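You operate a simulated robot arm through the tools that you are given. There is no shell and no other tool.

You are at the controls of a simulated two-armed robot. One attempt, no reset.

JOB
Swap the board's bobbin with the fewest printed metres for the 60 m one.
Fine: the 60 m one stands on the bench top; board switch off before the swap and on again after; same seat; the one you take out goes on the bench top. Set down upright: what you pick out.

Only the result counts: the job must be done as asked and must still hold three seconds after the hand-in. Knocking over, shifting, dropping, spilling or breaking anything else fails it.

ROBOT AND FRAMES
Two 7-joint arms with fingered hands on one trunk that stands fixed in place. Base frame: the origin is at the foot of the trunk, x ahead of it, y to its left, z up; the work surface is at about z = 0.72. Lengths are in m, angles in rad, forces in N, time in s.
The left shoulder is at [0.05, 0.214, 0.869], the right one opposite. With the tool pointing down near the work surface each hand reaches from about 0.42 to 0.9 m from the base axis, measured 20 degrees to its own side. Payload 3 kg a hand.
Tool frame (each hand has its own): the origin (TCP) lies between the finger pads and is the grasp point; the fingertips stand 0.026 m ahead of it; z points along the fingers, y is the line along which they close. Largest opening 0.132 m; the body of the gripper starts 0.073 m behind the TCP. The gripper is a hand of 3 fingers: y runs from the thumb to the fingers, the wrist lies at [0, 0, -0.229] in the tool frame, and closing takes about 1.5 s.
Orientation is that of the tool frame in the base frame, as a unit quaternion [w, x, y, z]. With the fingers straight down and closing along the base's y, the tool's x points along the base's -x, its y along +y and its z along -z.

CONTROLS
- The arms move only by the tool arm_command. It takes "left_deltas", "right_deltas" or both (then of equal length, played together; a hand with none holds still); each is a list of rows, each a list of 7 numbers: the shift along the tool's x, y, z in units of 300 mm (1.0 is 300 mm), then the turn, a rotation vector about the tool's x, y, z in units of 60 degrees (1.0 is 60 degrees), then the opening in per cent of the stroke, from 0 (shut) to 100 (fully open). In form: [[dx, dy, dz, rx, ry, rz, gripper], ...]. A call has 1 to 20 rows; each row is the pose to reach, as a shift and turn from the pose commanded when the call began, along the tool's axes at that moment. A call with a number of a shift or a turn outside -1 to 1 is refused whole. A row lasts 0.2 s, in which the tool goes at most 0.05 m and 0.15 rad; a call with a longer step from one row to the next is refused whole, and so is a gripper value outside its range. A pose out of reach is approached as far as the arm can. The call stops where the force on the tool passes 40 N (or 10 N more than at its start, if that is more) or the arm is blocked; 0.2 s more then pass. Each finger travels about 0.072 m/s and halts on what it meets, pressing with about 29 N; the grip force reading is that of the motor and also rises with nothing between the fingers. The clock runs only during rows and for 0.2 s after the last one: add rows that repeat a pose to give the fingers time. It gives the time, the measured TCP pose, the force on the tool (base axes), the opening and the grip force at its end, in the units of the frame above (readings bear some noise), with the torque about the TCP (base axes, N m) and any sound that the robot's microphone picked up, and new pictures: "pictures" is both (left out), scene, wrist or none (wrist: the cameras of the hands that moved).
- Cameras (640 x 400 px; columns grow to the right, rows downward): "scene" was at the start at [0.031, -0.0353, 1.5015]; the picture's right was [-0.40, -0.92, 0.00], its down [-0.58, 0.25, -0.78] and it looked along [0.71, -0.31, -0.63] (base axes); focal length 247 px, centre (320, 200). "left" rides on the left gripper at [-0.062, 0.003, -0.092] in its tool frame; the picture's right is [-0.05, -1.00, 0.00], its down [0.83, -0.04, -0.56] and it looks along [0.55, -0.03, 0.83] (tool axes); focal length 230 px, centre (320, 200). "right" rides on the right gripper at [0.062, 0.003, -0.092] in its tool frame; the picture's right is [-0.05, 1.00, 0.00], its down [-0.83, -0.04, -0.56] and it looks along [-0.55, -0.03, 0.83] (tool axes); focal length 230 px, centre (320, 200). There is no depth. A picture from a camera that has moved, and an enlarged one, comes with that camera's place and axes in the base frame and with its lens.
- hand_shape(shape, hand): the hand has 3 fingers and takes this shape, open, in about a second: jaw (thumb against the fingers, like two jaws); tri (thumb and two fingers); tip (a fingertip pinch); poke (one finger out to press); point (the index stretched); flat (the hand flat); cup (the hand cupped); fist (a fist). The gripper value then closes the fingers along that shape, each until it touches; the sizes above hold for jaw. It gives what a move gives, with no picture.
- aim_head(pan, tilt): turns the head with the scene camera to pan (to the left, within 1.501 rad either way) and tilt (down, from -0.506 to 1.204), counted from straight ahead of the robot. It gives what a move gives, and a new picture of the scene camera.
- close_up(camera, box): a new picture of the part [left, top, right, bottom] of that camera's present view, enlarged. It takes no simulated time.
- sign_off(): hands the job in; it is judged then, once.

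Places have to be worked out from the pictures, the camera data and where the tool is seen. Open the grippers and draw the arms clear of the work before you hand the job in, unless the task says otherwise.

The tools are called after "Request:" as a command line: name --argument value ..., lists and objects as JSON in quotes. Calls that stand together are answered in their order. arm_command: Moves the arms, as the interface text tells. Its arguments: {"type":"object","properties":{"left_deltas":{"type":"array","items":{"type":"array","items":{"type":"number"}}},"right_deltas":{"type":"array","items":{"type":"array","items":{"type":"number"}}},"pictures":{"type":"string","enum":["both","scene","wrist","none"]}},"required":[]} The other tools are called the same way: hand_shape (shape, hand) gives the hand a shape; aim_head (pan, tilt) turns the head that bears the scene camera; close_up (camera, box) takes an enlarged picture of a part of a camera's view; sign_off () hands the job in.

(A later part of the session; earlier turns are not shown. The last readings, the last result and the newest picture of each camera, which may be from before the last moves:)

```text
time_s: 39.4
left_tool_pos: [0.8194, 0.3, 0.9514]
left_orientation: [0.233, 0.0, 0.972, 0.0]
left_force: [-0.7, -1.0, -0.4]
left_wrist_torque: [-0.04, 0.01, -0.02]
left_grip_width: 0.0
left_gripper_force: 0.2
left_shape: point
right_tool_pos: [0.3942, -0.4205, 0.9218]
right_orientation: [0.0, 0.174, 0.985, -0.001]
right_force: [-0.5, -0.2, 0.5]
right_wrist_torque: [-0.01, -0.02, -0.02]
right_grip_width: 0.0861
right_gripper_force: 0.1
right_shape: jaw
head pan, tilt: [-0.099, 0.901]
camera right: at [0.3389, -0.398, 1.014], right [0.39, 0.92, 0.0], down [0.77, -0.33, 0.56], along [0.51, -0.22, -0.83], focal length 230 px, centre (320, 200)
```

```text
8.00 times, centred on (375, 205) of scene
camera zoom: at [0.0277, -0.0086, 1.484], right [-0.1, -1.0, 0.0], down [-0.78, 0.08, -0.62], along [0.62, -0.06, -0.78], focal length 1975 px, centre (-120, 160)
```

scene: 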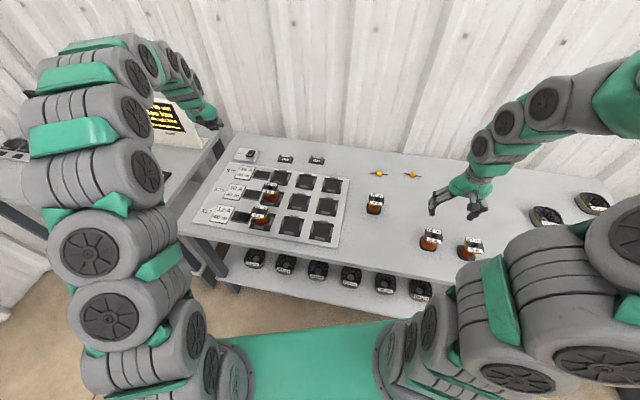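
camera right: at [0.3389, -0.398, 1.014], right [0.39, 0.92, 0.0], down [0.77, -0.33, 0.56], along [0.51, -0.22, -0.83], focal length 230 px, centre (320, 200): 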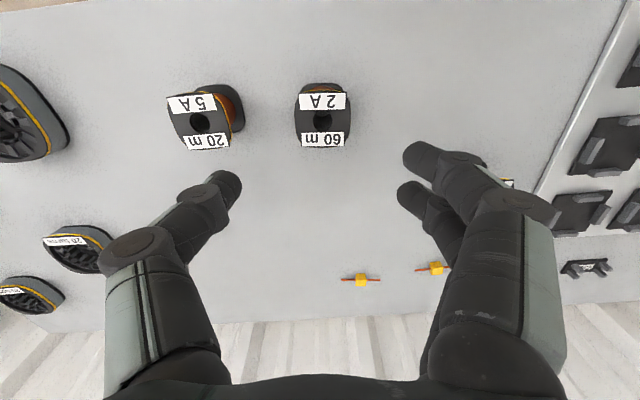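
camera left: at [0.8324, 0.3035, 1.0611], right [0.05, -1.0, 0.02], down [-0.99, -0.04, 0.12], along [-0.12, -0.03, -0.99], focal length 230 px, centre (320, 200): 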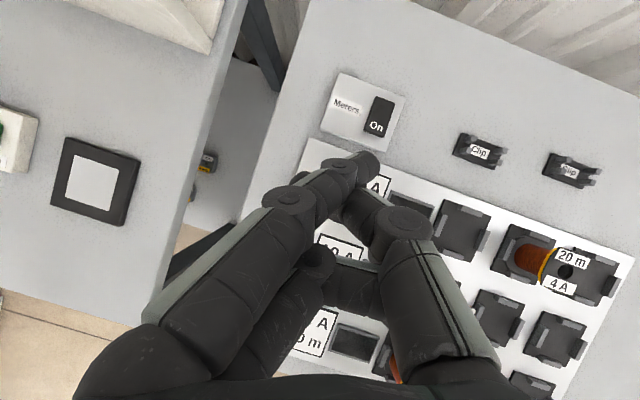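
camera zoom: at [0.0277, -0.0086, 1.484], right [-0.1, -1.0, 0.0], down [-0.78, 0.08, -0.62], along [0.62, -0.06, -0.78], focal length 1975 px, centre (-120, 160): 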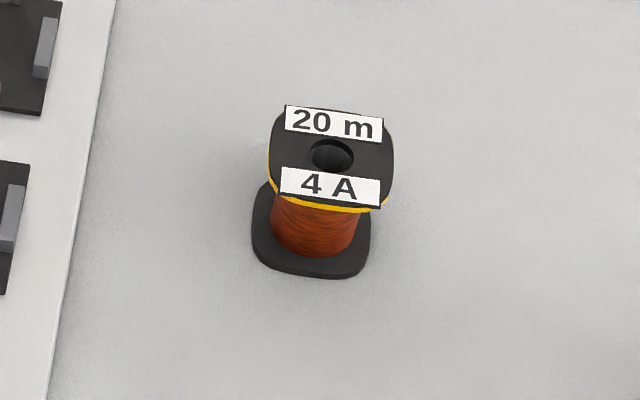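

The two are of the same height (about 60 mm), so I will grip at TCP z ≈ 0.772. To keep the thumb well clear of the 5 A bobbin I narrow to 55% (73 mm) and lower to z ≈ 0.80 first.

Request:
arm_command --right_deltas '[[0, 0.004, 0.05, 0, 0, 0, 55], [0, 0.004, 0.13, 0, 0, 0, 55], [0, 0.004, 0.22, 0, 0, 0, 55], [0, 0.004, 0.3, 0, 0, 0, 55], [0, 0.004, 0.36, 0, 0, 0, 55], [0, 0.004, 0.4, 0, 0, 0, 55]]' --pictures "wrist"

Request:
close_up --camera "scene" --box '[400, 195, 496, 265]'

Request:
close_up --camera "right" --box '[80, 50, 480, 300]'

```text
time_s: 40.8
left_tool_pos: [0.818, 0.301, 0.9498]
left_orientation: [0.233, 0.0, 0.972, 0.0]
left_force: [-0.8, 0.5, 0.2]
left_wrist_torque: [-0.01, 0.0, -0.02]
left_grip_width: 0.0
left_gripper_force: 0.1
left_shape: point
right_tool_pos: [0.3941, -0.4199, 0.8017]
right_orientation: [0.0, 0.175, 0.984, -0.001]
right_force: [-0.4, 0.4, -0.5]
right_wrist_torque: [0.0, 0.0, -0.01]
right_grip_width: 0.0731
right_gripper_force: 0.2
right_shape: jaw
head pan, tilt: [-0.099, 0.901]
camera right: at [0.3388, -0.3956, 0.8929], right [0.39, 0.92, 0.0], down [0.77, -0.33, 0.56], along [0.51, -0.22, -0.83], focal length 230 px, centre (320, 200)
```

right: 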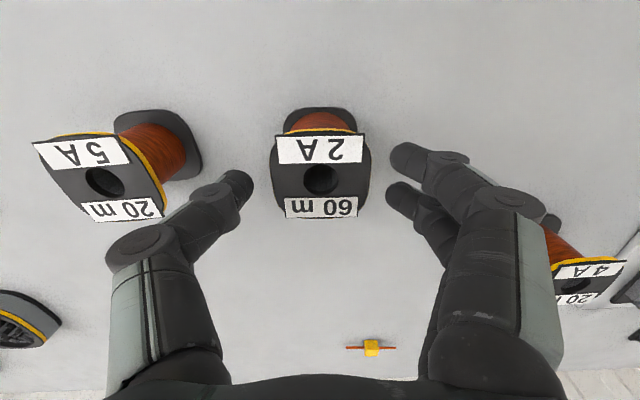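

```text
5.71 times, centred on (448, 230) of scene
camera zoom: at [0.0277, -0.0086, 1.484], right [-0.1, -1.0, 0.0], down [-0.78, 0.08, -0.62], along [0.62, -0.06, -0.78], focal length 1410 px, centre (-411, 29)
```

zoom: 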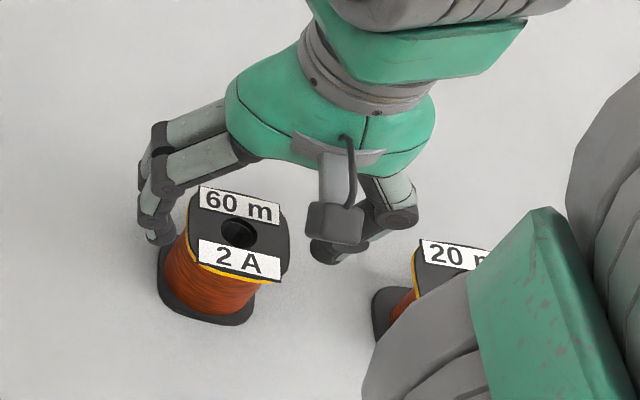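

```text
1.60 times, centred on (280, 175) of right
camera zoom: at [0.3388, -0.3956, 0.8929], right [0.39, 0.92, 0.0], down [0.77, -0.33, 0.56], along [0.51, -0.22, -0.83], focal length 368 px, centre (384, 240)
```

zoom: 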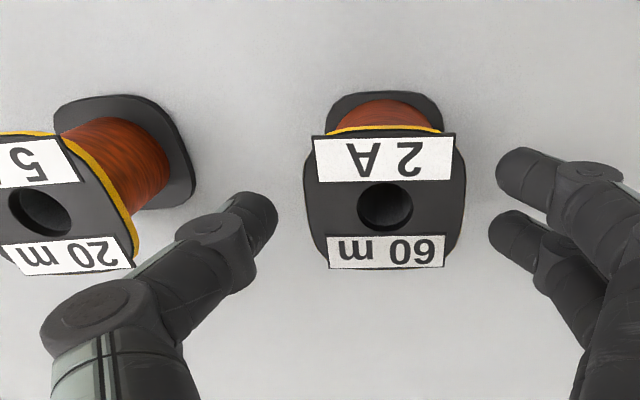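

The hand is centred on the 60 m bobbin, with about 17 mm to spare to the 5 A one. I lower 30 mm and close the fingers.

Request:
arm_command --right_deltas '[[0, 0, 0.04, 0, 0, 0, 55], [0, 0, 0.08, 0, 0, 0, 55], [0, 0, 0.1, 0, 0, 0, 55], [0, 0, 0.1, 0, 0, 0, 48], [0, 0, 0.1, 0, 0, 0, 40], [0, 0, 0.1, 0, 0, 0, 30], [0, 0, 0.1, 0, 0, 0, 20], [0, 0, 0.1, 0, 0, 0, 20], [0, 0, 0.1, 0, 0, 0, 20], [0, 0, 0.1, 0, 0, 0, 20]]' --pictures "wrist"

Request:
close_up --camera "scene" --box '[400, 195, 496, 265]'

Request:
close_up --camera "right" --box '[160, 50, 480, 250]'

```text
time_s: 43.0
left_tool_pos: [0.8188, 0.3004, 0.9508]
left_orientation: [0.233, 0.0, 0.972, 0.001]
left_force: [-0.3, -0.6, -0.6]
left_wrist_torque: [0.04, 0.01, 0.01]
left_grip_width: 0.0
left_gripper_force: 0.1
left_shape: point
right_tool_pos: [0.3956, -0.4187, 0.7708]
right_orientation: [0.0, 0.173, 0.985, 0.0]
right_force: [-1.6, -0.6, 0.0]
right_wrist_torque: [0.05, 0.0, 0.02]
right_grip_width: 0.0332
right_gripper_force: 28.7
right_shape: jaw
head pan, tilt: [-0.099, 0.901]
camera right: at [0.339, -0.3951, 0.8627], right [0.39, 0.92, 0.0], down [0.77, -0.33, 0.56], along [0.51, -0.22, -0.83], focal length 230 px, centre (320, 200)
```

right: 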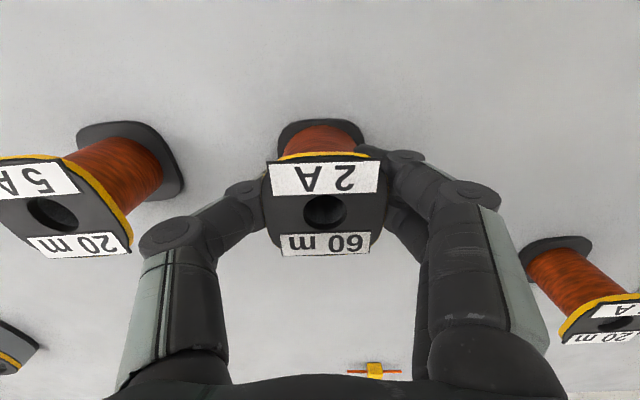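

```text
5.71 times, centred on (448, 230) of scene
camera zoom: at [0.0277, -0.0086, 1.484], right [-0.1, -1.0, 0.0], down [-0.78, 0.08, -0.62], along [0.62, -0.06, -0.78], focal length 1410 px, centre (-411, 29)
```

zoom: 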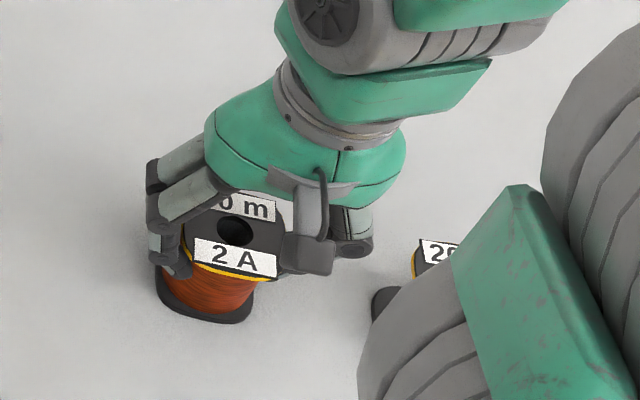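

```text
2.00 times, centred on (320, 150) of right
camera zoom: at [0.339, -0.3951, 0.8627], right [0.39, 0.92, 0.0], down [0.77, -0.33, 0.56], along [0.51, -0.22, -0.83], focal length 460 px, centre (320, 300)
```

zoom: 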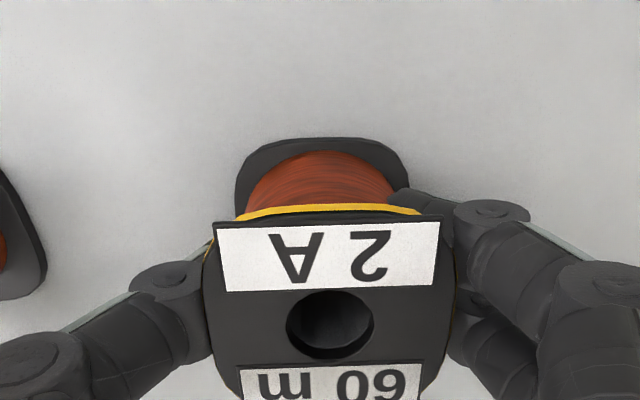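

Gripped with 29 N at 33 mm, same as before. I lift straight up 15 cm and check.

Request:
arm_command --right_deltas '[[0, 0, -0.02, 0, 0, 0, 20], [0, 0, -0.05, 0, 0, 0, 20], [0, 0, -0.11, 0, 0, 0, 20], [0, 0, -0.2, 0, 0, 0, 20], [0, 0, -0.3, 0, 0, 0, 20], [0, 0, -0.4, 0, 0, 0, 20], [0, 0, -0.5, 0, 0, 0, 20], [0, 0, -0.5, 0, 0, 0, 20]]' --pictures "both"

Request:
close_up --camera "right" --box '[160, 50, 480, 250]'

```text
time_s: 44.8
left_tool_pos: [0.8185, 0.3001, 0.9508]
left_orientation: [0.234, 0.0, 0.972, 0.0]
left_force: [0.2, -0.4, -0.5]
left_wrist_torque: [-0.01, 0.01, 0.01]
left_grip_width: 0.0002
left_gripper_force: 0.0
left_shape: point
right_tool_pos: [0.3974, -0.4171, 0.9222]
right_orientation: [0.0, 0.174, 0.985, 0.0]
right_force: [0.4, 0.0, -3.1]
right_wrist_torque: [0.01, 0.0, -0.01]
right_grip_width: 0.0331
right_gripper_force: 29.2
right_shape: jaw
head pan, tilt: [-0.099, 0.901]
camera right: at [0.3404, -0.3939, 1.013], right [0.39, 0.92, 0.0], down [0.77, -0.33, 0.56], along [0.51, -0.22, -0.83], focal length 230 px, centre (320, 200)
```

scene: 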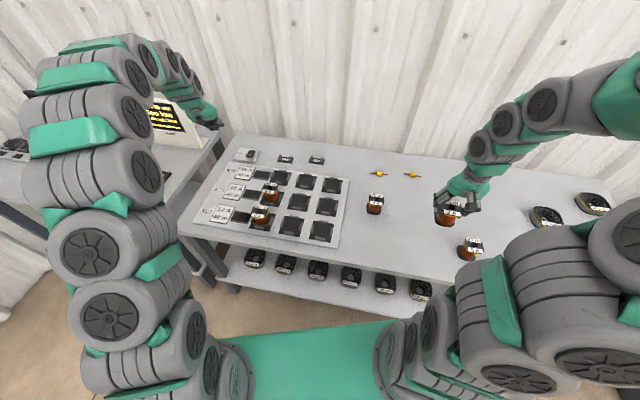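
right: 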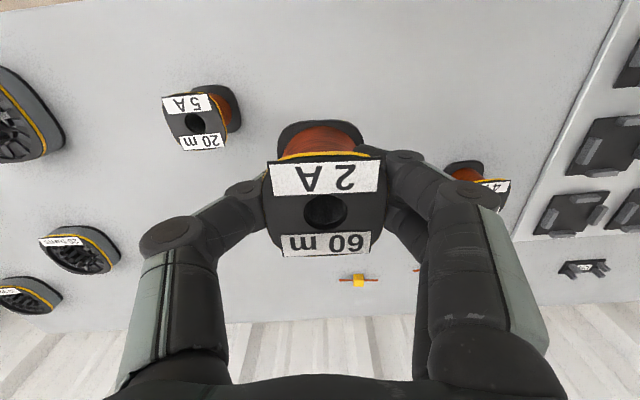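

```text
2.00 times, centred on (320, 150) of right
camera zoom: at [0.3404, -0.3939, 1.013], right [0.39, 0.92, 0.0], down [0.77, -0.33, 0.56], along [0.51, -0.22, -0.83], focal length 460 px, centre (320, 300)
```

zoom: 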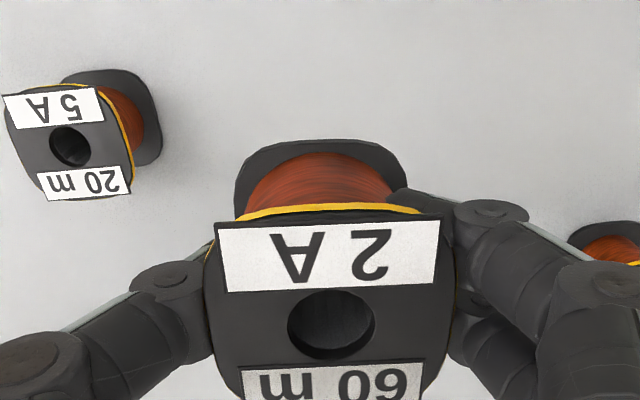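

The 60 m bobbin is held upright (about 3 N weight). I carry it toward the board at height, turning 5° so that its flange matches the seat's angle.

Request:
arm_command --right_deltas '[[-0.025, 0.07, 0, 0, 0, -0.01, 20], [-0.07, 0.2, 0, 0, 0, -0.02, 20], [-0.115, 0.34, 0, 0, 0, -0.035, 20], [-0.16, 0.48, 0, 0, 0, -0.05, 20], [-0.205, 0.62, 0, 0, 0, -0.065, 20], [-0.245, 0.74, 0, 0, 0, -0.075, 20], [-0.273, 0.809, 0, 0, 0, -0.083, 20], [-0.273, 0.809, 0, 0, 0, -0.083, 20]]' --pictures "none"

```text
time_s: 46.6
left_tool_pos: [0.8188, 0.2995, 0.9514]
left_orientation: [0.233, 0.0, 0.972, 0.0]
left_force: [0.2, -0.7, -0.8]
left_wrist_torque: [-0.03, -0.02, -0.02]
left_grip_width: 0.0
left_gripper_force: 0.1
left_shape: point
right_tool_pos: [0.5533, -0.2199, 0.9185]
right_orientation: [0.001, 0.132, 0.991, 0.0]
right_force: [0.2, -0.2, -3.5]
right_wrist_torque: [-0.03, 0.02, -0.03]
right_grip_width: 0.0328
right_gripper_force: 29.3
right_shape: jaw
head pan, tilt: [-0.099, 0.901]
```

Now at (0.553, -0.220) with yaw -15.2°. I move on to hover over the empty seat and check alignment.

Request:
arm_command --right_deltas '[[-0.04, 0.08, 0, 0, 0, 0, 20], [-0.1, 0.22, 0, 0, 0, 0, 20], [-0.16, 0.36, 0, 0, 0, 0, 20], [-0.22, 0.5, 0.0, 0, 0, 0, 20], [-0.29, 0.64, 0.05, 0, 0, 0, 20], [-0.335, 0.74, 0.1, 0, 0, 0, 20], [-0.357, 0.792, 0.145, 0, 0, 0, 20], [-0.357, 0.792, 0.145, 0, 0, 0, 20]]' --pictures "both"

Request:
close_up --camera "right" --box '[160, 30, 480, 230]'

Request:
close_up --camera "scene" --box '[260, 120, 356, 200]'

```text
time_s: 48.4
left_tool_pos: [0.8186, 0.3006, 0.9504]
left_orientation: [0.233, 0.0, 0.972, 0.0]
left_force: [0.8, 0.5, 0.0]
left_wrist_torque: [0.03, 0.03, 0.02]
left_grip_width: 0.0
left_gripper_force: 0.1
left_shape: point
right_tool_pos: [0.7214, -0.0175, 0.8771]
right_orientation: [0.0, 0.131, 0.991, 0.0]
right_force: [0.4, 0.4, -3.4]
right_wrist_torque: [-0.01, -0.01, 0.01]
right_grip_width: 0.0322
right_gripper_force: 29.1
right_shape: jaw
head pan, tilt: [-0.099, 0.901]
camera right: at [0.6636, 0.001, 0.9696], right [0.31, 0.95, 0.0], down [0.79, -0.26, 0.55], along [0.53, -0.17, -0.83], focal length 230 px, centre (320, 200)
```

scene: 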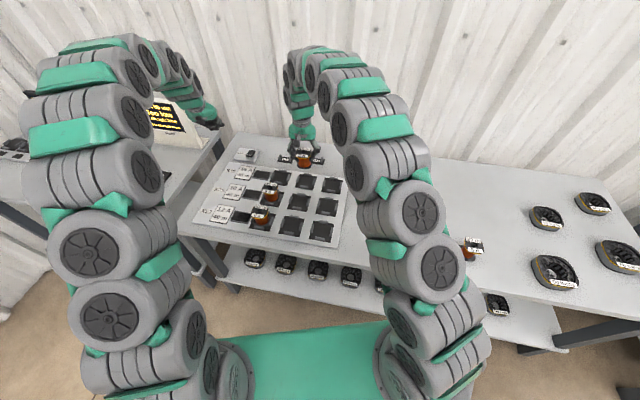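
right: 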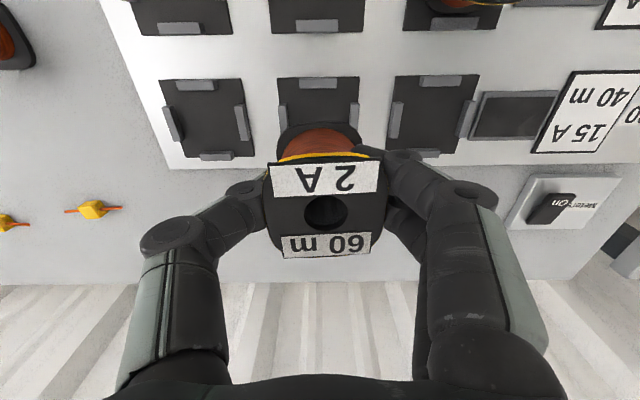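

```text
2.00 times, centred on (320, 130) of right
camera zoom: at [0.6636, 0.001, 0.9696], right [0.31, 0.95, 0.0], down [0.79, -0.26, 0.55], along [0.53, -0.17, -0.83], focal length 460 px, centre (320, 340)
```

zoom: 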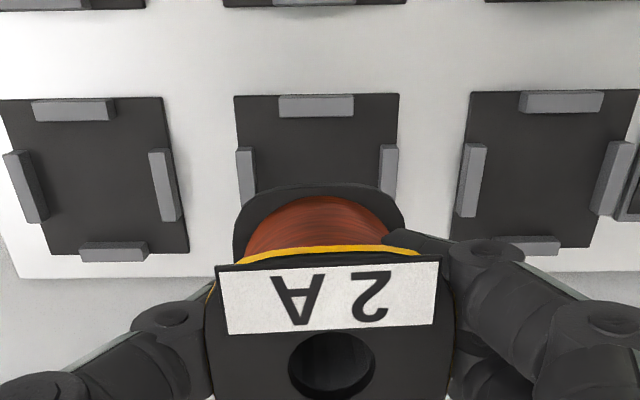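

```text
5.00 times, centred on (308, 160) of scene
camera zoom: at [0.0278, -0.0086, 1.484], right [-0.1, -1.0, 0.0], down [-0.78, 0.08, -0.62], along [0.62, -0.06, -0.78], focal length 1234 px, centre (380, 400)
```

zoom: 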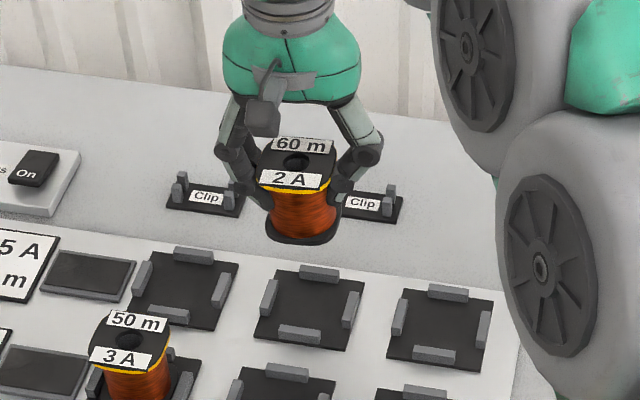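

The bobbin hovers above its seat within a few mm. I take a finer look to work out the exact offsets before lowering.

Request:
close_up --camera "right" --box '[160, 50, 480, 250]'

Request:
close_up --camera "right" --box '[240, 60, 400, 160]'

Request:
close_up --camera "scene" --box '[292, 140, 332, 190]'

```text
2.00 times, centred on (320, 150) of right
camera zoom: at [0.6636, 0.001, 0.9696], right [0.31, 0.95, 0.0], down [0.79, -0.26, 0.55], along [0.53, -0.17, -0.83], focal length 460 px, centre (320, 300)
```

zoom: 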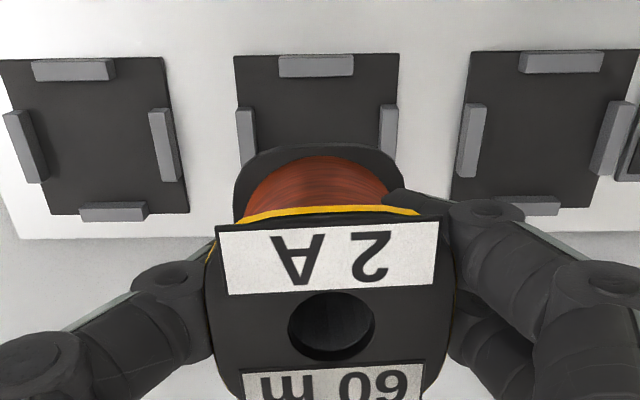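

```text
4.00 times, centred on (320, 110) of right
camera zoom: at [0.6636, 0.001, 0.9696], right [0.31, 0.95, 0.0], down [0.79, -0.26, 0.55], along [0.53, -0.17, -0.83], focal length 920 px, centre (320, 560)
```

zoom: 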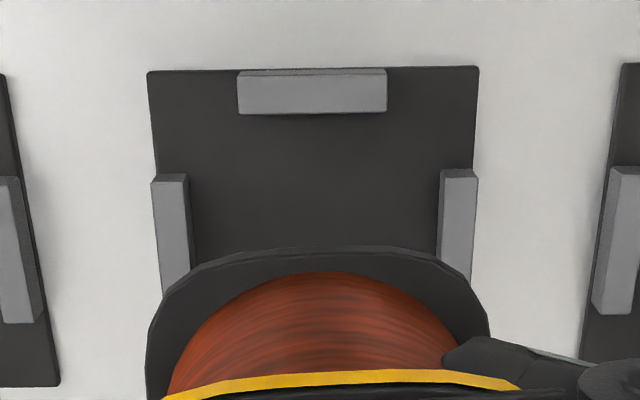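

```text
8.00 times, centred on (312, 165) of scene
camera zoom: at [0.0278, -0.0086, 1.484], right [-0.1, -1.0, 0.0], down [-0.78, 0.08, -0.62], along [0.62, -0.06, -0.78], focal length 1975 px, centre (384, 480)
```

zoom: 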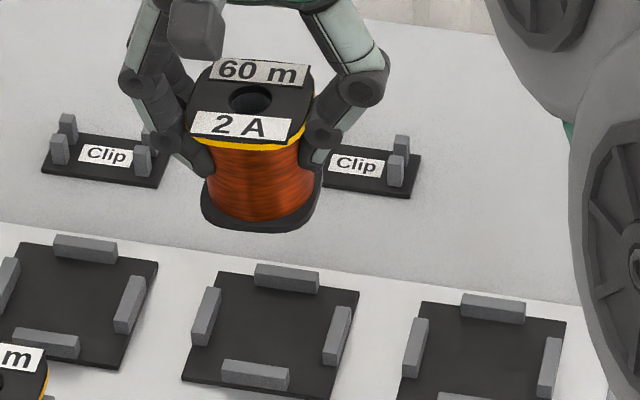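

Seat centre lies about +5 mm in tool x (toward the robot) and -1.3 mm in tool y from the bobbin's foot. I correct that and lower until the foot is about 10 mm above the clips, then check again.

Request:
arm_command --right_deltas '[[0.008, -0.002, 0.04, 0, 0, 0, 20], [0.0167, -0.0043, 0.1, 0, 0, 0, 20], [0.0167, -0.0043, 0.16, 0, 0, 0, 20], [0.0167, -0.0043, 0.21, 0, 0, 0, 20], [0.0167, -0.0043, 0.236, 0, 0, 0, 20], [0.0167, -0.0043, 0.236, 0, 0, 0, 20]]' --pictures "wrist"

Request:
close_up --camera "right" --box '[240, 60, 400, 160]'

Request:
close_up --camera "scene" --box '[287, 150, 335, 200]'

```text
time_s: 49.8
left_tool_pos: [0.8176, 0.3004, 0.9515]
left_orientation: [0.234, 0.0, 0.972, 0.0]
left_force: [-0.7, 0.6, 0.8]
left_wrist_torque: [-0.02, -0.02, -0.01]
left_grip_width: 0.0
left_gripper_force: 0.1
left_shape: point
right_tool_pos: [0.717, -0.0159, 0.8073]
right_orientation: [0.0, 0.131, 0.991, 0.001]
right_force: [-0.2, 0.0, -2.2]
right_wrist_torque: [0.0, 0.01, 0.03]
right_grip_width: 0.0323
right_gripper_force: 29.1
right_shape: jaw
head pan, tilt: [-0.099, 0.901]
camera right: at [0.6579, 0.0015, 0.8983], right [0.31, 0.95, 0.0], down [0.79, -0.26, 0.56], along [0.53, -0.17, -0.83], focal length 230 px, centre (320, 200)
```

right: 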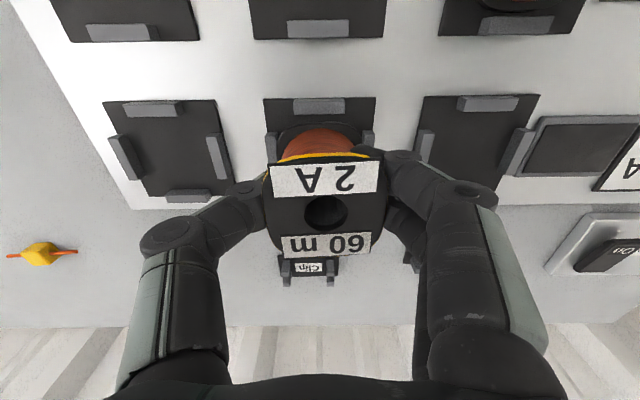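

```text
4.00 times, centred on (320, 110) of right
camera zoom: at [0.6579, 0.0015, 0.8983], right [0.31, 0.95, 0.0], down [0.79, -0.26, 0.56], along [0.53, -0.17, -0.83], focal length 920 px, centre (320, 560)
```

zoom: 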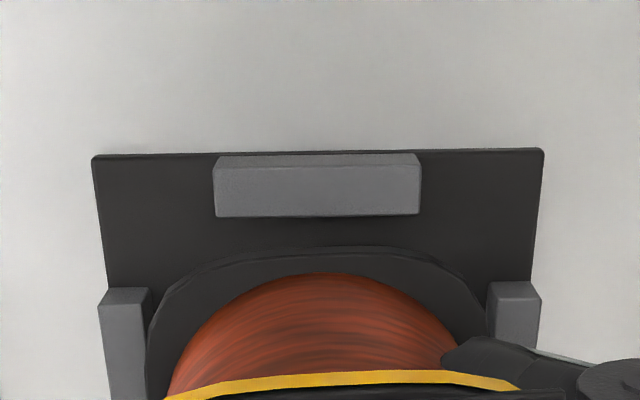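

```text
8.00 times, centred on (311, 175) of scene
camera zoom: at [0.0278, -0.0086, 1.484], right [-0.1, -1.0, 0.0], down [-0.78, 0.08, -0.62], along [0.62, -0.06, -0.78], focal length 1975 px, centre (392, 400)
```

zoom: 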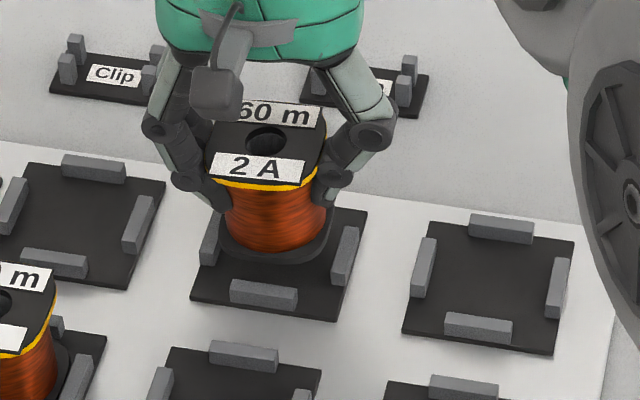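

Alignment is now within about 1 mm: the flange edge sits just inside the near clip and centred between the side clips. I lower in 2 mm steps past the clip tops, watching the force.

Request:
arm_command --right_deltas '[[0, 0, 0.007, 0, 0, 0, 20], [0, 0, 0.014, 0, 0, 0, 20], [0, 0, 0.021, 0, 0, 0, 20], [0, 0, 0.028, 0, 0, 0, 20], [0, 0, 0.035, 0, 0, 0, 20], [0, 0, 0.042, 0, 0, 0, 20], [0, 0, 0.049, 0, 0, 0, 20]]' --pictures "wrist"

Request:
close_up --camera "right" --box '[240, 60, 400, 160]'

Request:
close_up --camera "scene" --box '[287, 155, 335, 200]'

```text
time_s: 51.4
left_tool_pos: [0.8185, 0.3012, 0.9511]
left_orientation: [0.233, -0.001, 0.972, 0.0]
left_force: [0.4, 0.3, 0.0]
left_wrist_torque: [0.0, 0.0, -0.03]
left_grip_width: 0.0
left_gripper_force: 0.0
left_shape: point
right_tool_pos: [0.7145, -0.0171, 0.7919]
right_orientation: [0.0, 0.13, 0.992, 0.0]
right_force: [-0.2, -0.3, -2.4]
right_wrist_torque: [-0.01, -0.01, -0.02]
right_grip_width: 0.0322
right_gripper_force: 28.9
right_shape: jaw
head pan, tilt: [-0.099, 0.901]
camera right: at [0.6578, 0.0015, 0.8838], right [0.31, 0.95, 0.0], down [0.79, -0.26, 0.56], along [0.53, -0.17, -0.83], focal length 230 px, centre (320, 200)
```

right: 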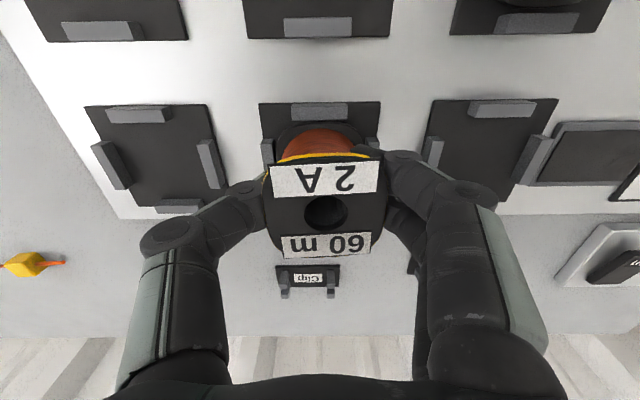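

```text
4.00 times, centred on (320, 110) of right
camera zoom: at [0.6578, 0.0015, 0.8838], right [0.31, 0.95, 0.0], down [0.79, -0.26, 0.56], along [0.53, -0.17, -0.83], focal length 920 px, centre (320, 560)
```

zoom: 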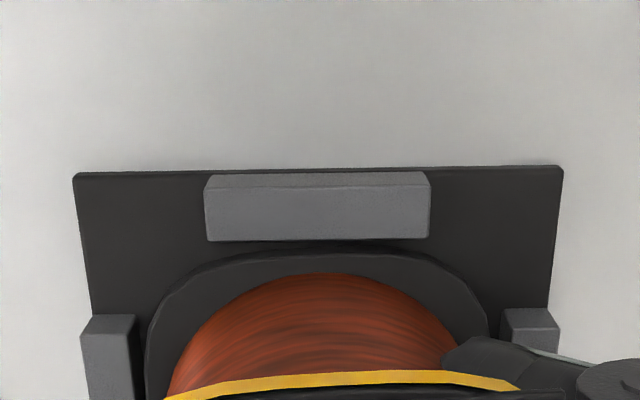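

```text
8.89 times, centred on (311, 178) of scene
camera zoom: at [0.0278, -0.0086, 1.484], right [-0.1, -1.0, 0.0], down [-0.78, 0.08, -0.62], along [0.62, -0.06, -0.78], focal length 2194 px, centre (400, 400)
```

zoom: 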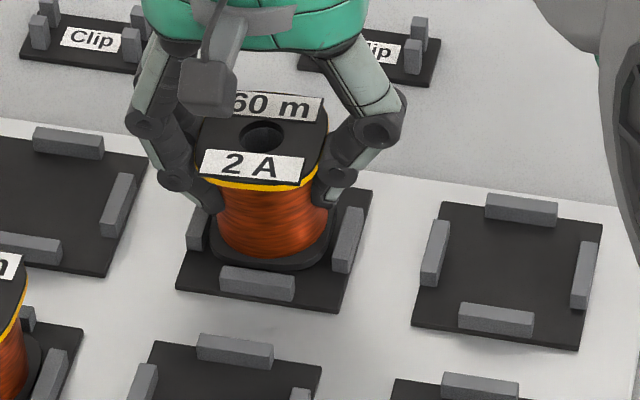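

No resistance; the foot is entering between the clips. I go on down in 1.5 mm steps until it bears on the seat.

Request:
arm_command --right_deltas '[[0, 0, 0.005, 0, 0, 0, 20], [0, 0, 0.01, 0, 0, 0, 20], [0, 0, 0.015, 0, 0, 0, 20], [0, 0, 0.02, 0, 0, 0, 20], [0, 0, 0.024, 0, 0, 0, 20]]' --pictures "wrist"

Request:
close_up --camera "right" --box '[240, 60, 400, 160]'

Request:
close_up --camera "scene" --box '[287, 155, 335, 200]'

```text
time_s: 52.6
left_tool_pos: [0.818, 0.3, 0.9509]
left_orientation: [0.233, 0.001, 0.973, 0.0]
left_force: [-0.7, 0.3, -1.2]
left_wrist_torque: [0.0, -0.01, 0.01]
left_grip_width: 0.0
left_gripper_force: 0.0
left_shape: point
right_tool_pos: [0.7153, -0.0167, 0.7835]
right_orientation: [-0.001, 0.132, 0.991, 0.0]
right_force: [-0.7, -0.2, -4.2]
right_wrist_torque: [0.01, 0.04, -0.01]
right_grip_width: 0.0323
right_gripper_force: 28.9
right_shape: jaw
head pan, tilt: [-0.099, 0.901]
camera right: at [0.6574, 0.0017, 0.8767], right [0.31, 0.95, 0.0], down [0.79, -0.26, 0.55], along [0.53, -0.17, -0.83], focal length 230 px, centre (320, 200)
```

right: 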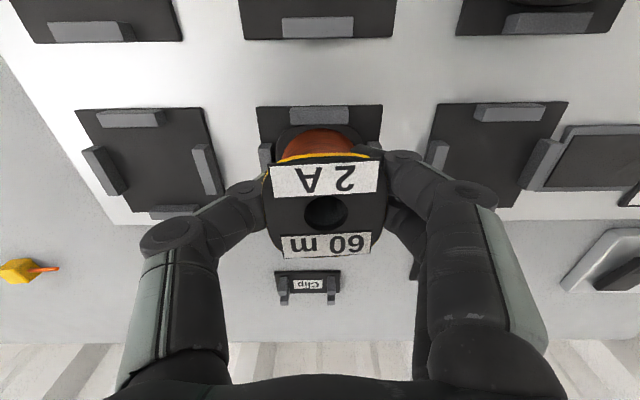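

```text
4.00 times, centred on (320, 110) of right
camera zoom: at [0.6574, 0.0017, 0.8767], right [0.31, 0.95, 0.0], down [0.79, -0.26, 0.55], along [0.53, -0.17, -0.83], focal length 920 px, centre (320, 560)
```

zoom: 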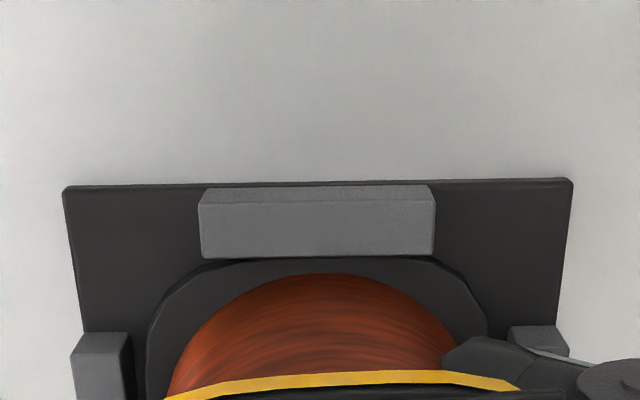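

```text
8.89 times, centred on (311, 178) of scene
camera zoom: at [0.0278, -0.0086, 1.484], right [-0.1, -1.0, 0.0], down [-0.78, 0.08, -0.62], along [0.62, -0.06, -0.78], focal length 2194 px, centre (400, 400)
```

zoom: 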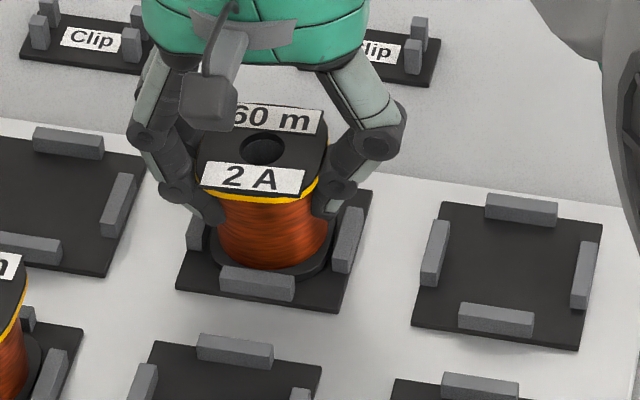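

Still no contact, and the foot is down between the clips. I continue in 1 mm steps.

Request:
arm_command --right_deltas '[[0, 0, 0.0035, 0, 0, 0, 20], [0, 0, 0.007, 0, 0, 0, 20], [0, 0, 0.007, 0, 0, 0, 20]]' --pictures "none"

```text
time_s: 53.4
left_tool_pos: [0.818, 0.2998, 0.9506]
left_orientation: [0.232, 0.001, 0.973, 0.0]
left_force: [0.3, 0.2, 0.0]
left_wrist_torque: [0.02, 0.0, -0.03]
left_grip_width: 0.0
left_gripper_force: 0.1
left_shape: point
right_tool_pos: [0.7164, -0.0162, 0.7822]
right_orientation: [0.0, 0.131, 0.991, 0.0]
right_force: [-0.2, -0.6, 4.4]
right_wrist_torque: [0.19, 0.0, 0.06]
right_grip_width: 0.0324
right_gripper_force: 28.8
right_shape: jaw
head pan, tilt: [-0.099, 0.901]
```

Contact at TCP z ≈ 0.782 with about +7 N net, just where the seat floor should be. I open the fingers gradually and look.

Request:
arm_command --right_deltas '[[0, 0, -0.001, 0, 0, 0, 24], [0, 0, -0.001, 0, 0, 0, 32], [0, 0, -0.001, 0, 0, 0, 40], [0, 0, -0.001, 0, 0, 0, 50], [0, 0, -0.001, 0, 0, 0, 62], [0, 0, -0.001, 0, 0, 0, 75], [0, 0, -0.001, 0, 0, 0, 75], [0, 0, -0.001, 0, 0, 0, 75]]' --pictures "wrist"

Request:
close_up --camera "right" --box '[200, 60, 440, 210]'

Request:
close_up --camera "scene" --box '[287, 155, 335, 200]'

```text
time_s: 55.2
left_tool_pos: [0.819, 0.3001, 0.9514]
left_orientation: [0.234, 0.0, 0.972, 0.0]
left_force: [0.4, 0.6, 0.0]
left_wrist_torque: [0.03, 0.01, 0.0]
left_grip_width: 0.0003
left_gripper_force: 0.2
left_shape: point
right_tool_pos: [0.7157, -0.0172, 0.7831]
right_orientation: [0.0, 0.131, 0.991, 0.0]
right_force: [0.2, -0.9, -0.1]
right_wrist_torque: [0.0, 0.0, -0.05]
right_grip_width: 0.0988
right_gripper_force: 0.0
right_shape: jaw
head pan, tilt: [-0.099, 0.901]
camera right: at [0.6579, 0.002, 0.8747], right [0.31, 0.95, 0.0], down [0.79, -0.26, 0.56], along [0.53, -0.17, -0.83], focal length 230 px, centre (320, 200)
```

right: 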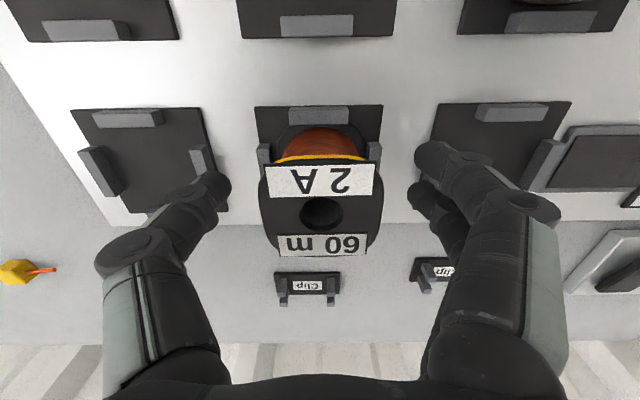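

```text
2.67 times, centred on (320, 135) of right
camera zoom: at [0.6579, 0.002, 0.8747], right [0.31, 0.95, 0.0], down [0.79, -0.26, 0.56], along [0.53, -0.17, -0.83], focal length 614 px, centre (320, 373)
```

zoom: 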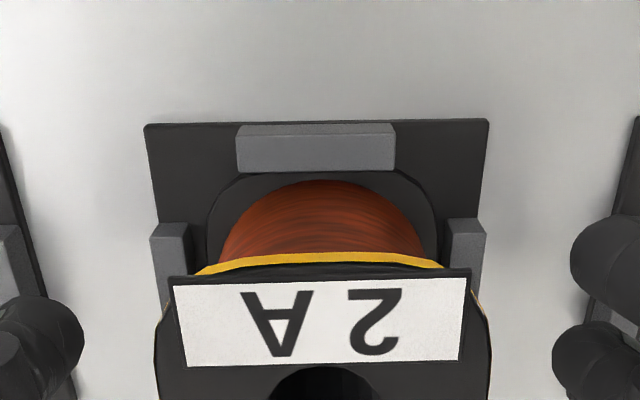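

```text
8.89 times, centred on (311, 178) of scene
camera zoom: at [0.0277, -0.0086, 1.484], right [-0.1, -1.0, 0.0], down [-0.78, 0.08, -0.62], along [0.62, -0.06, -0.78], focal length 2194 px, centre (400, 400)
```

zoom: 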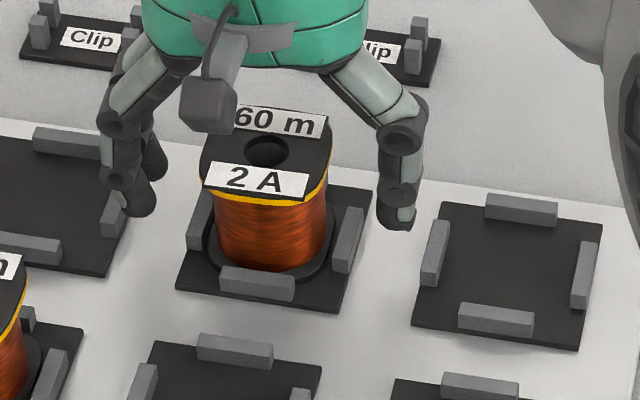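

The 60 m bobbin stands in the seat between all four clips. I raise the right hand straight up, clear of it.

Request:
arm_command --right_deltas '[[0, 0, -0.05, 0, 0, 0, 75], [0, 0, -0.13, 0, 0, 0, 75], [0, 0, -0.25, 0, 0, 0, 75], [0, 0, -0.38, 0, 0, 0, 75], [0, 0, -0.5, 0, 0, 0, 75], [0.06, -0.12, -0.56, 0, 0, 0, 75], [0.12, -0.25, -0.6, 0, 0, 0, 75], [0.18, -0.38, -0.62, 0, 0, 0, 75], [0.24, -0.51, -0.62, 0, 0, 0, 75], [0.3, -0.64, -0.62, 0, 0, 0, 75]]' --pictures "both"

Request:
close_up --camera "scene" --box '[287, 155, 335, 200]'

Request:
close_up --camera "scene" --box '[200, 140, 360, 240]'

```text
time_s: 57.4
left_tool_pos: [0.8173, 0.3008, 0.9508]
left_orientation: [0.233, 0.0, 0.972, 0.0]
left_force: [0.0, -0.5, 0.4]
left_wrist_torque: [0.01, -0.04, 0.01]
left_grip_width: 0.0
left_gripper_force: 0.1
left_shape: point
right_tool_pos: [0.5777, -0.1808, 0.9692]
right_orientation: [0.0, 0.131, 0.991, 0.0]
right_force: [0.4, 0.8, 0.4]
right_wrist_torque: [0.0, 0.0, 0.02]
right_grip_width: 0.0986
right_gripper_force: 0.1
right_shape: jaw
head pan, tilt: [-0.099, 0.901]
camera right: at [0.52, -0.1622, 1.0623], right [0.31, 0.95, 0.0], down [0.79, -0.26, 0.56], along [0.53, -0.17, -0.83], focal length 230 px, centre (320, 200)
```

scene: 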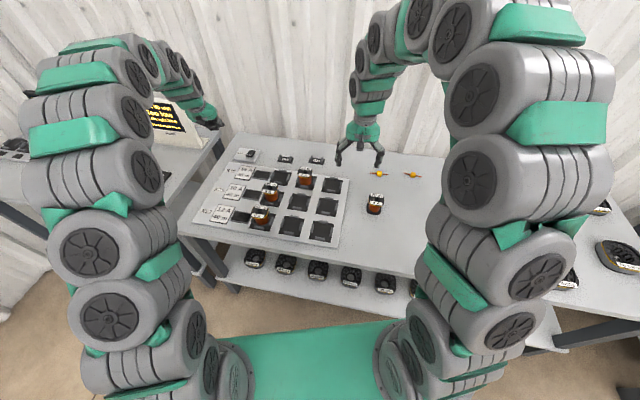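
right: 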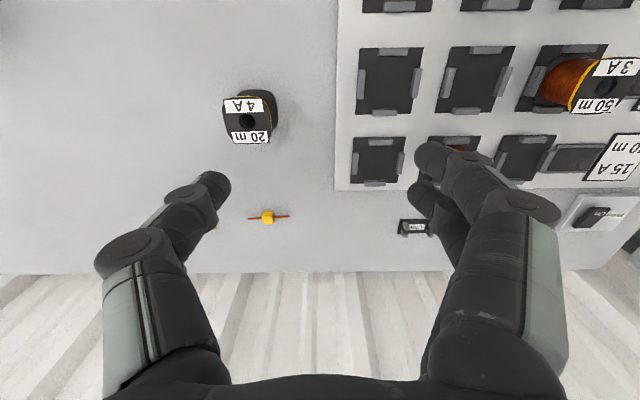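

```text
8.89 times, centred on (311, 178) of scene
camera zoom: at [0.0277, -0.0086, 1.484], right [-0.1, -1.0, 0.0], down [-0.78, 0.08, -0.62], along [0.62, -0.06, -0.78], focal length 2194 px, centre (400, 400)
```

zoom: 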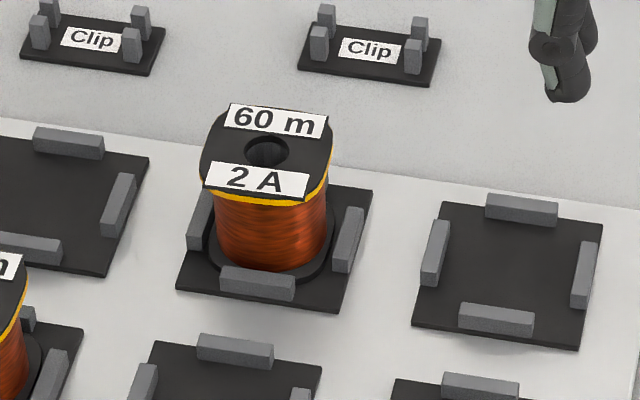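

```text
4.00 times, centred on (280, 190) of scene
camera zoom: at [0.0277, -0.0086, 1.484], right [-0.1, -1.0, 0.0], down [-0.78, 0.08, -0.62], along [0.62, -0.06, -0.78], focal length 987 px, centre (480, 240)
```

zoom: 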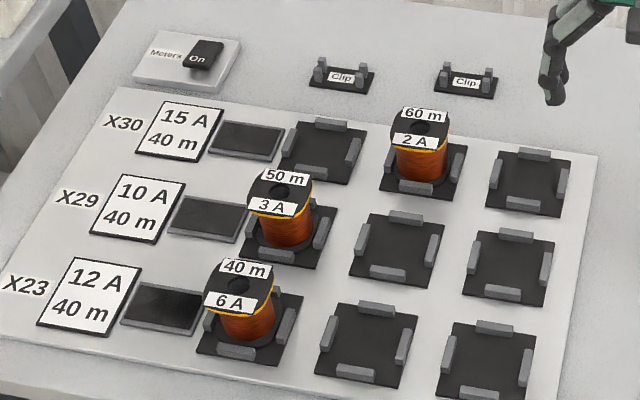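

The 60 m bobbin sits properly in the X30 seat. Now the left hand goes to hover with its index tip over the rocker's raised near half, about (0.893, 0.222).

Request:
arm_command --left_deltas '[[0.01, -0.035, 0.09, 0, 0, 0, 100], [0.022, -0.075, 0.2, 0, 0, 0, 100], [0.035, -0.115, 0.31, 0, 0, 0, 100], [0.047, -0.155, 0.42, 0, 0, 0, 100], [0.059, -0.192, 0.516, 0, 0, 0, 100], [0.059, -0.192, 0.516, 0, 0, 0, 100]]' --pictures "wrist"

Request:
close_up --camera "left" --box '[240, 80, 440, 240]'

Request:
close_up --camera "scene" --box '[215, 115, 279, 165]'

```text
time_s: 58.8
left_tool_pos: [0.8745, 0.2408, 0.8026]
left_orientation: [0.233, 0.001, 0.973, -0.001]
left_force: [0.3, -0.3, -0.1]
left_wrist_torque: [0.04, -0.02, 0.01]
left_grip_width: 0.0
left_gripper_force: 0.1
left_shape: point
right_tool_pos: [0.5779, -0.1815, 0.9687]
right_orientation: [-0.001, 0.131, 0.991, 0.0]
right_force: [-0.3, -0.9, 0.2]
right_wrist_torque: [0.0, -0.04, 0.02]
right_grip_width: 0.0987
right_gripper_force: 0.1
right_shape: jaw
head pan, tilt: [-0.099, 0.901]
camera left: at [0.888, 0.2441, 0.912], right [0.05, -1.0, 0.02], down [-0.99, -0.04, 0.12], along [-0.12, -0.03, -0.99], focal length 230 px, centre (320, 200)
```

left: 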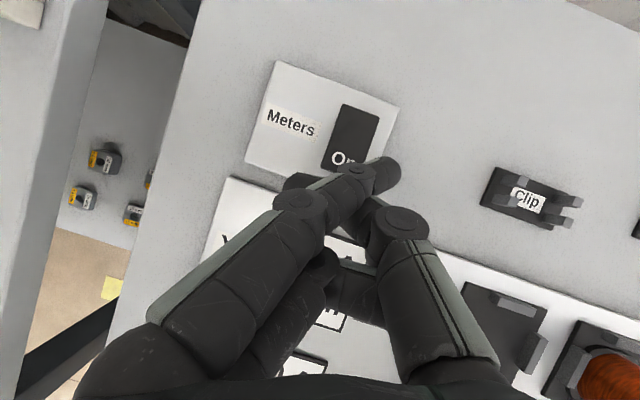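

```text
2.50 times, centred on (340, 160) of left
camera zoom: at [0.888, 0.2441, 0.912], right [0.05, -1.0, 0.02], down [-0.99, -0.04, 0.12], along [-0.12, -0.03, -0.99], focal length 575 px, centre (270, 300)
```

zoom: 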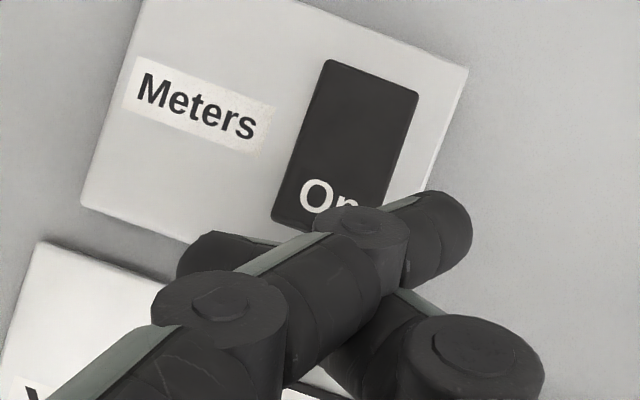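

```text
8.00 times, centred on (247, 140) of scene
camera zoom: at [0.0277, -0.0086, 1.484], right [-0.1, -1.0, 0.0], down [-0.78, 0.08, -0.62], along [0.62, -0.06, -0.78], focal length 1975 px, centre (904, 680)
```

zoom: 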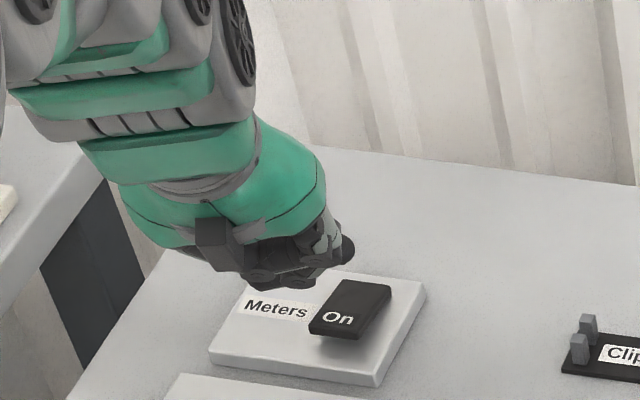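

The index has slipped sideways past the thumb since the first press, so the tip is no longer where I need it. I raise the hand 7 cm and open it with the flat shape to untangle the fingers.

Request:
arm_command --left_deltas '[[-0.045, 0, -0.09, 0, 0, 0, 100], [-0.106, 0, -0.208, 0, 0, 0, 100]]' --pictures "none"

Request:
hand_shape --shape "flat" --hand "left"

Request:
arm_command --left_deltas '[[0, 0, 0, 0, 0, 0, 100], [0, 0, 0, 0, 0, 0, 100], [0, 0, 0, 0, 0, 0, 100], [0, 0, 0, 0, 0, 0, 100]]' --pictures "wrist"

Request:
close_up --camera "scene" --box '[205, 85, 285, 165]'

```text
time_s: 59.4
left_tool_pos: [0.8737, 0.2398, 0.8729]
left_orientation: [0.232, 0.0, 0.973, 0.0]
left_force: [0.4, 1.0, 0.1]
left_wrist_torque: [-0.01, -0.01, -0.02]
left_grip_width: 0.0
left_gripper_force: 0.1
left_shape: point
right_tool_pos: [0.5789, -0.1815, 0.9705]
right_orientation: [0.0, 0.131, 0.991, 0.0]
right_force: [0.0, -0.9, 0.5]
right_wrist_torque: [0.0, 0.0, 0.02]
right_grip_width: 0.0987
right_gripper_force: 0.0
right_shape: jaw
head pan, tilt: [-0.099, 0.901]
```

```text
time_s: 60.3
left_tool_pos: [0.8738, 0.2401, 0.8742]
left_orientation: [0.233, 0.0, 0.973, 0.0]
left_force: [-0.2, -1.0, 0.5]
left_wrist_torque: [-0.06, -0.01, 0.01]
left_grip_width: 0.126
left_gripper_force: 0.0
left_shape: flat
right_tool_pos: [0.5789, -0.1808, 0.97]
right_orientation: [0.0, 0.132, 0.991, 0.0]
right_force: [-0.3, -0.8, -0.2]
right_wrist_torque: [-0.02, -0.02, 0.03]
right_grip_width: 0.0984
right_gripper_force: 0.0
right_shape: jaw
head pan, tilt: [-0.099, 0.901]
```

```text
time_s: 61.3
left_tool_pos: [0.8758, 0.2396, 0.8734]
left_orientation: [0.234, 0.0, 0.972, 0.001]
left_force: [0.3, 0.4, 0.1]
left_wrist_torque: [0.03, 0.02, 0.0]
left_grip_width: 0.1261
left_gripper_force: 0.1
left_shape: flat
right_tool_pos: [0.5786, -0.1805, 0.9711]
right_orientation: [0.0, 0.131, 0.991, 0.0]
right_force: [-0.6, 0.4, 0.4]
right_wrist_torque: [0.01, -0.01, 0.02]
right_grip_width: 0.0984
right_gripper_force: 0.1
right_shape: jaw
head pan, tilt: [-0.099, 0.901]
camera left: at [0.8886, 0.2433, 0.9834], right [0.05, -1.0, 0.02], down [-0.99, -0.04, 0.12], along [-0.12, -0.03, -0.99], focal length 230 px, centre (320, 200)
```

left: 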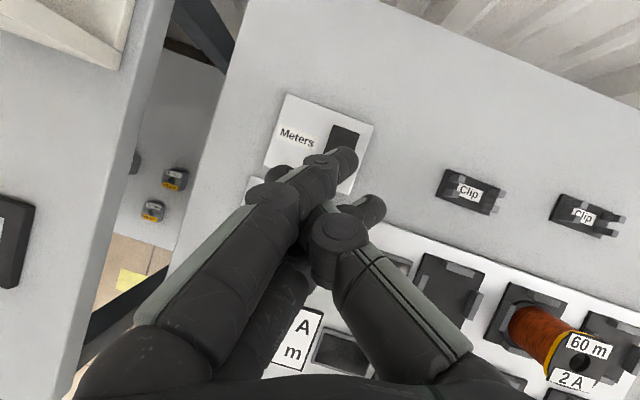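

```text
5.00 times, centred on (245, 125) of scene
camera zoom: at [0.0277, -0.0086, 1.484], right [-0.1, -1.0, 0.0], down [-0.78, 0.08, -0.62], along [0.62, -0.06, -0.78], focal length 1234 px, centre (695, 575)
```

zoom: 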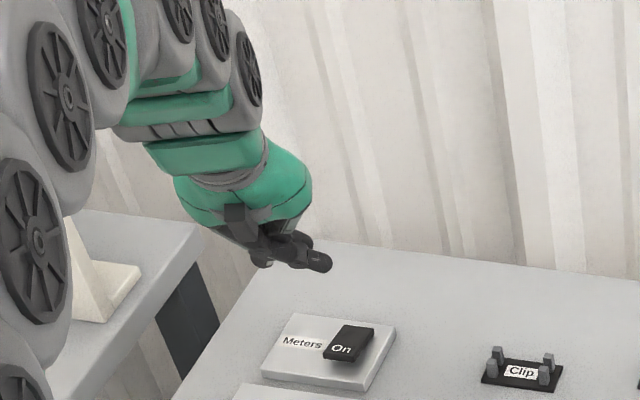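

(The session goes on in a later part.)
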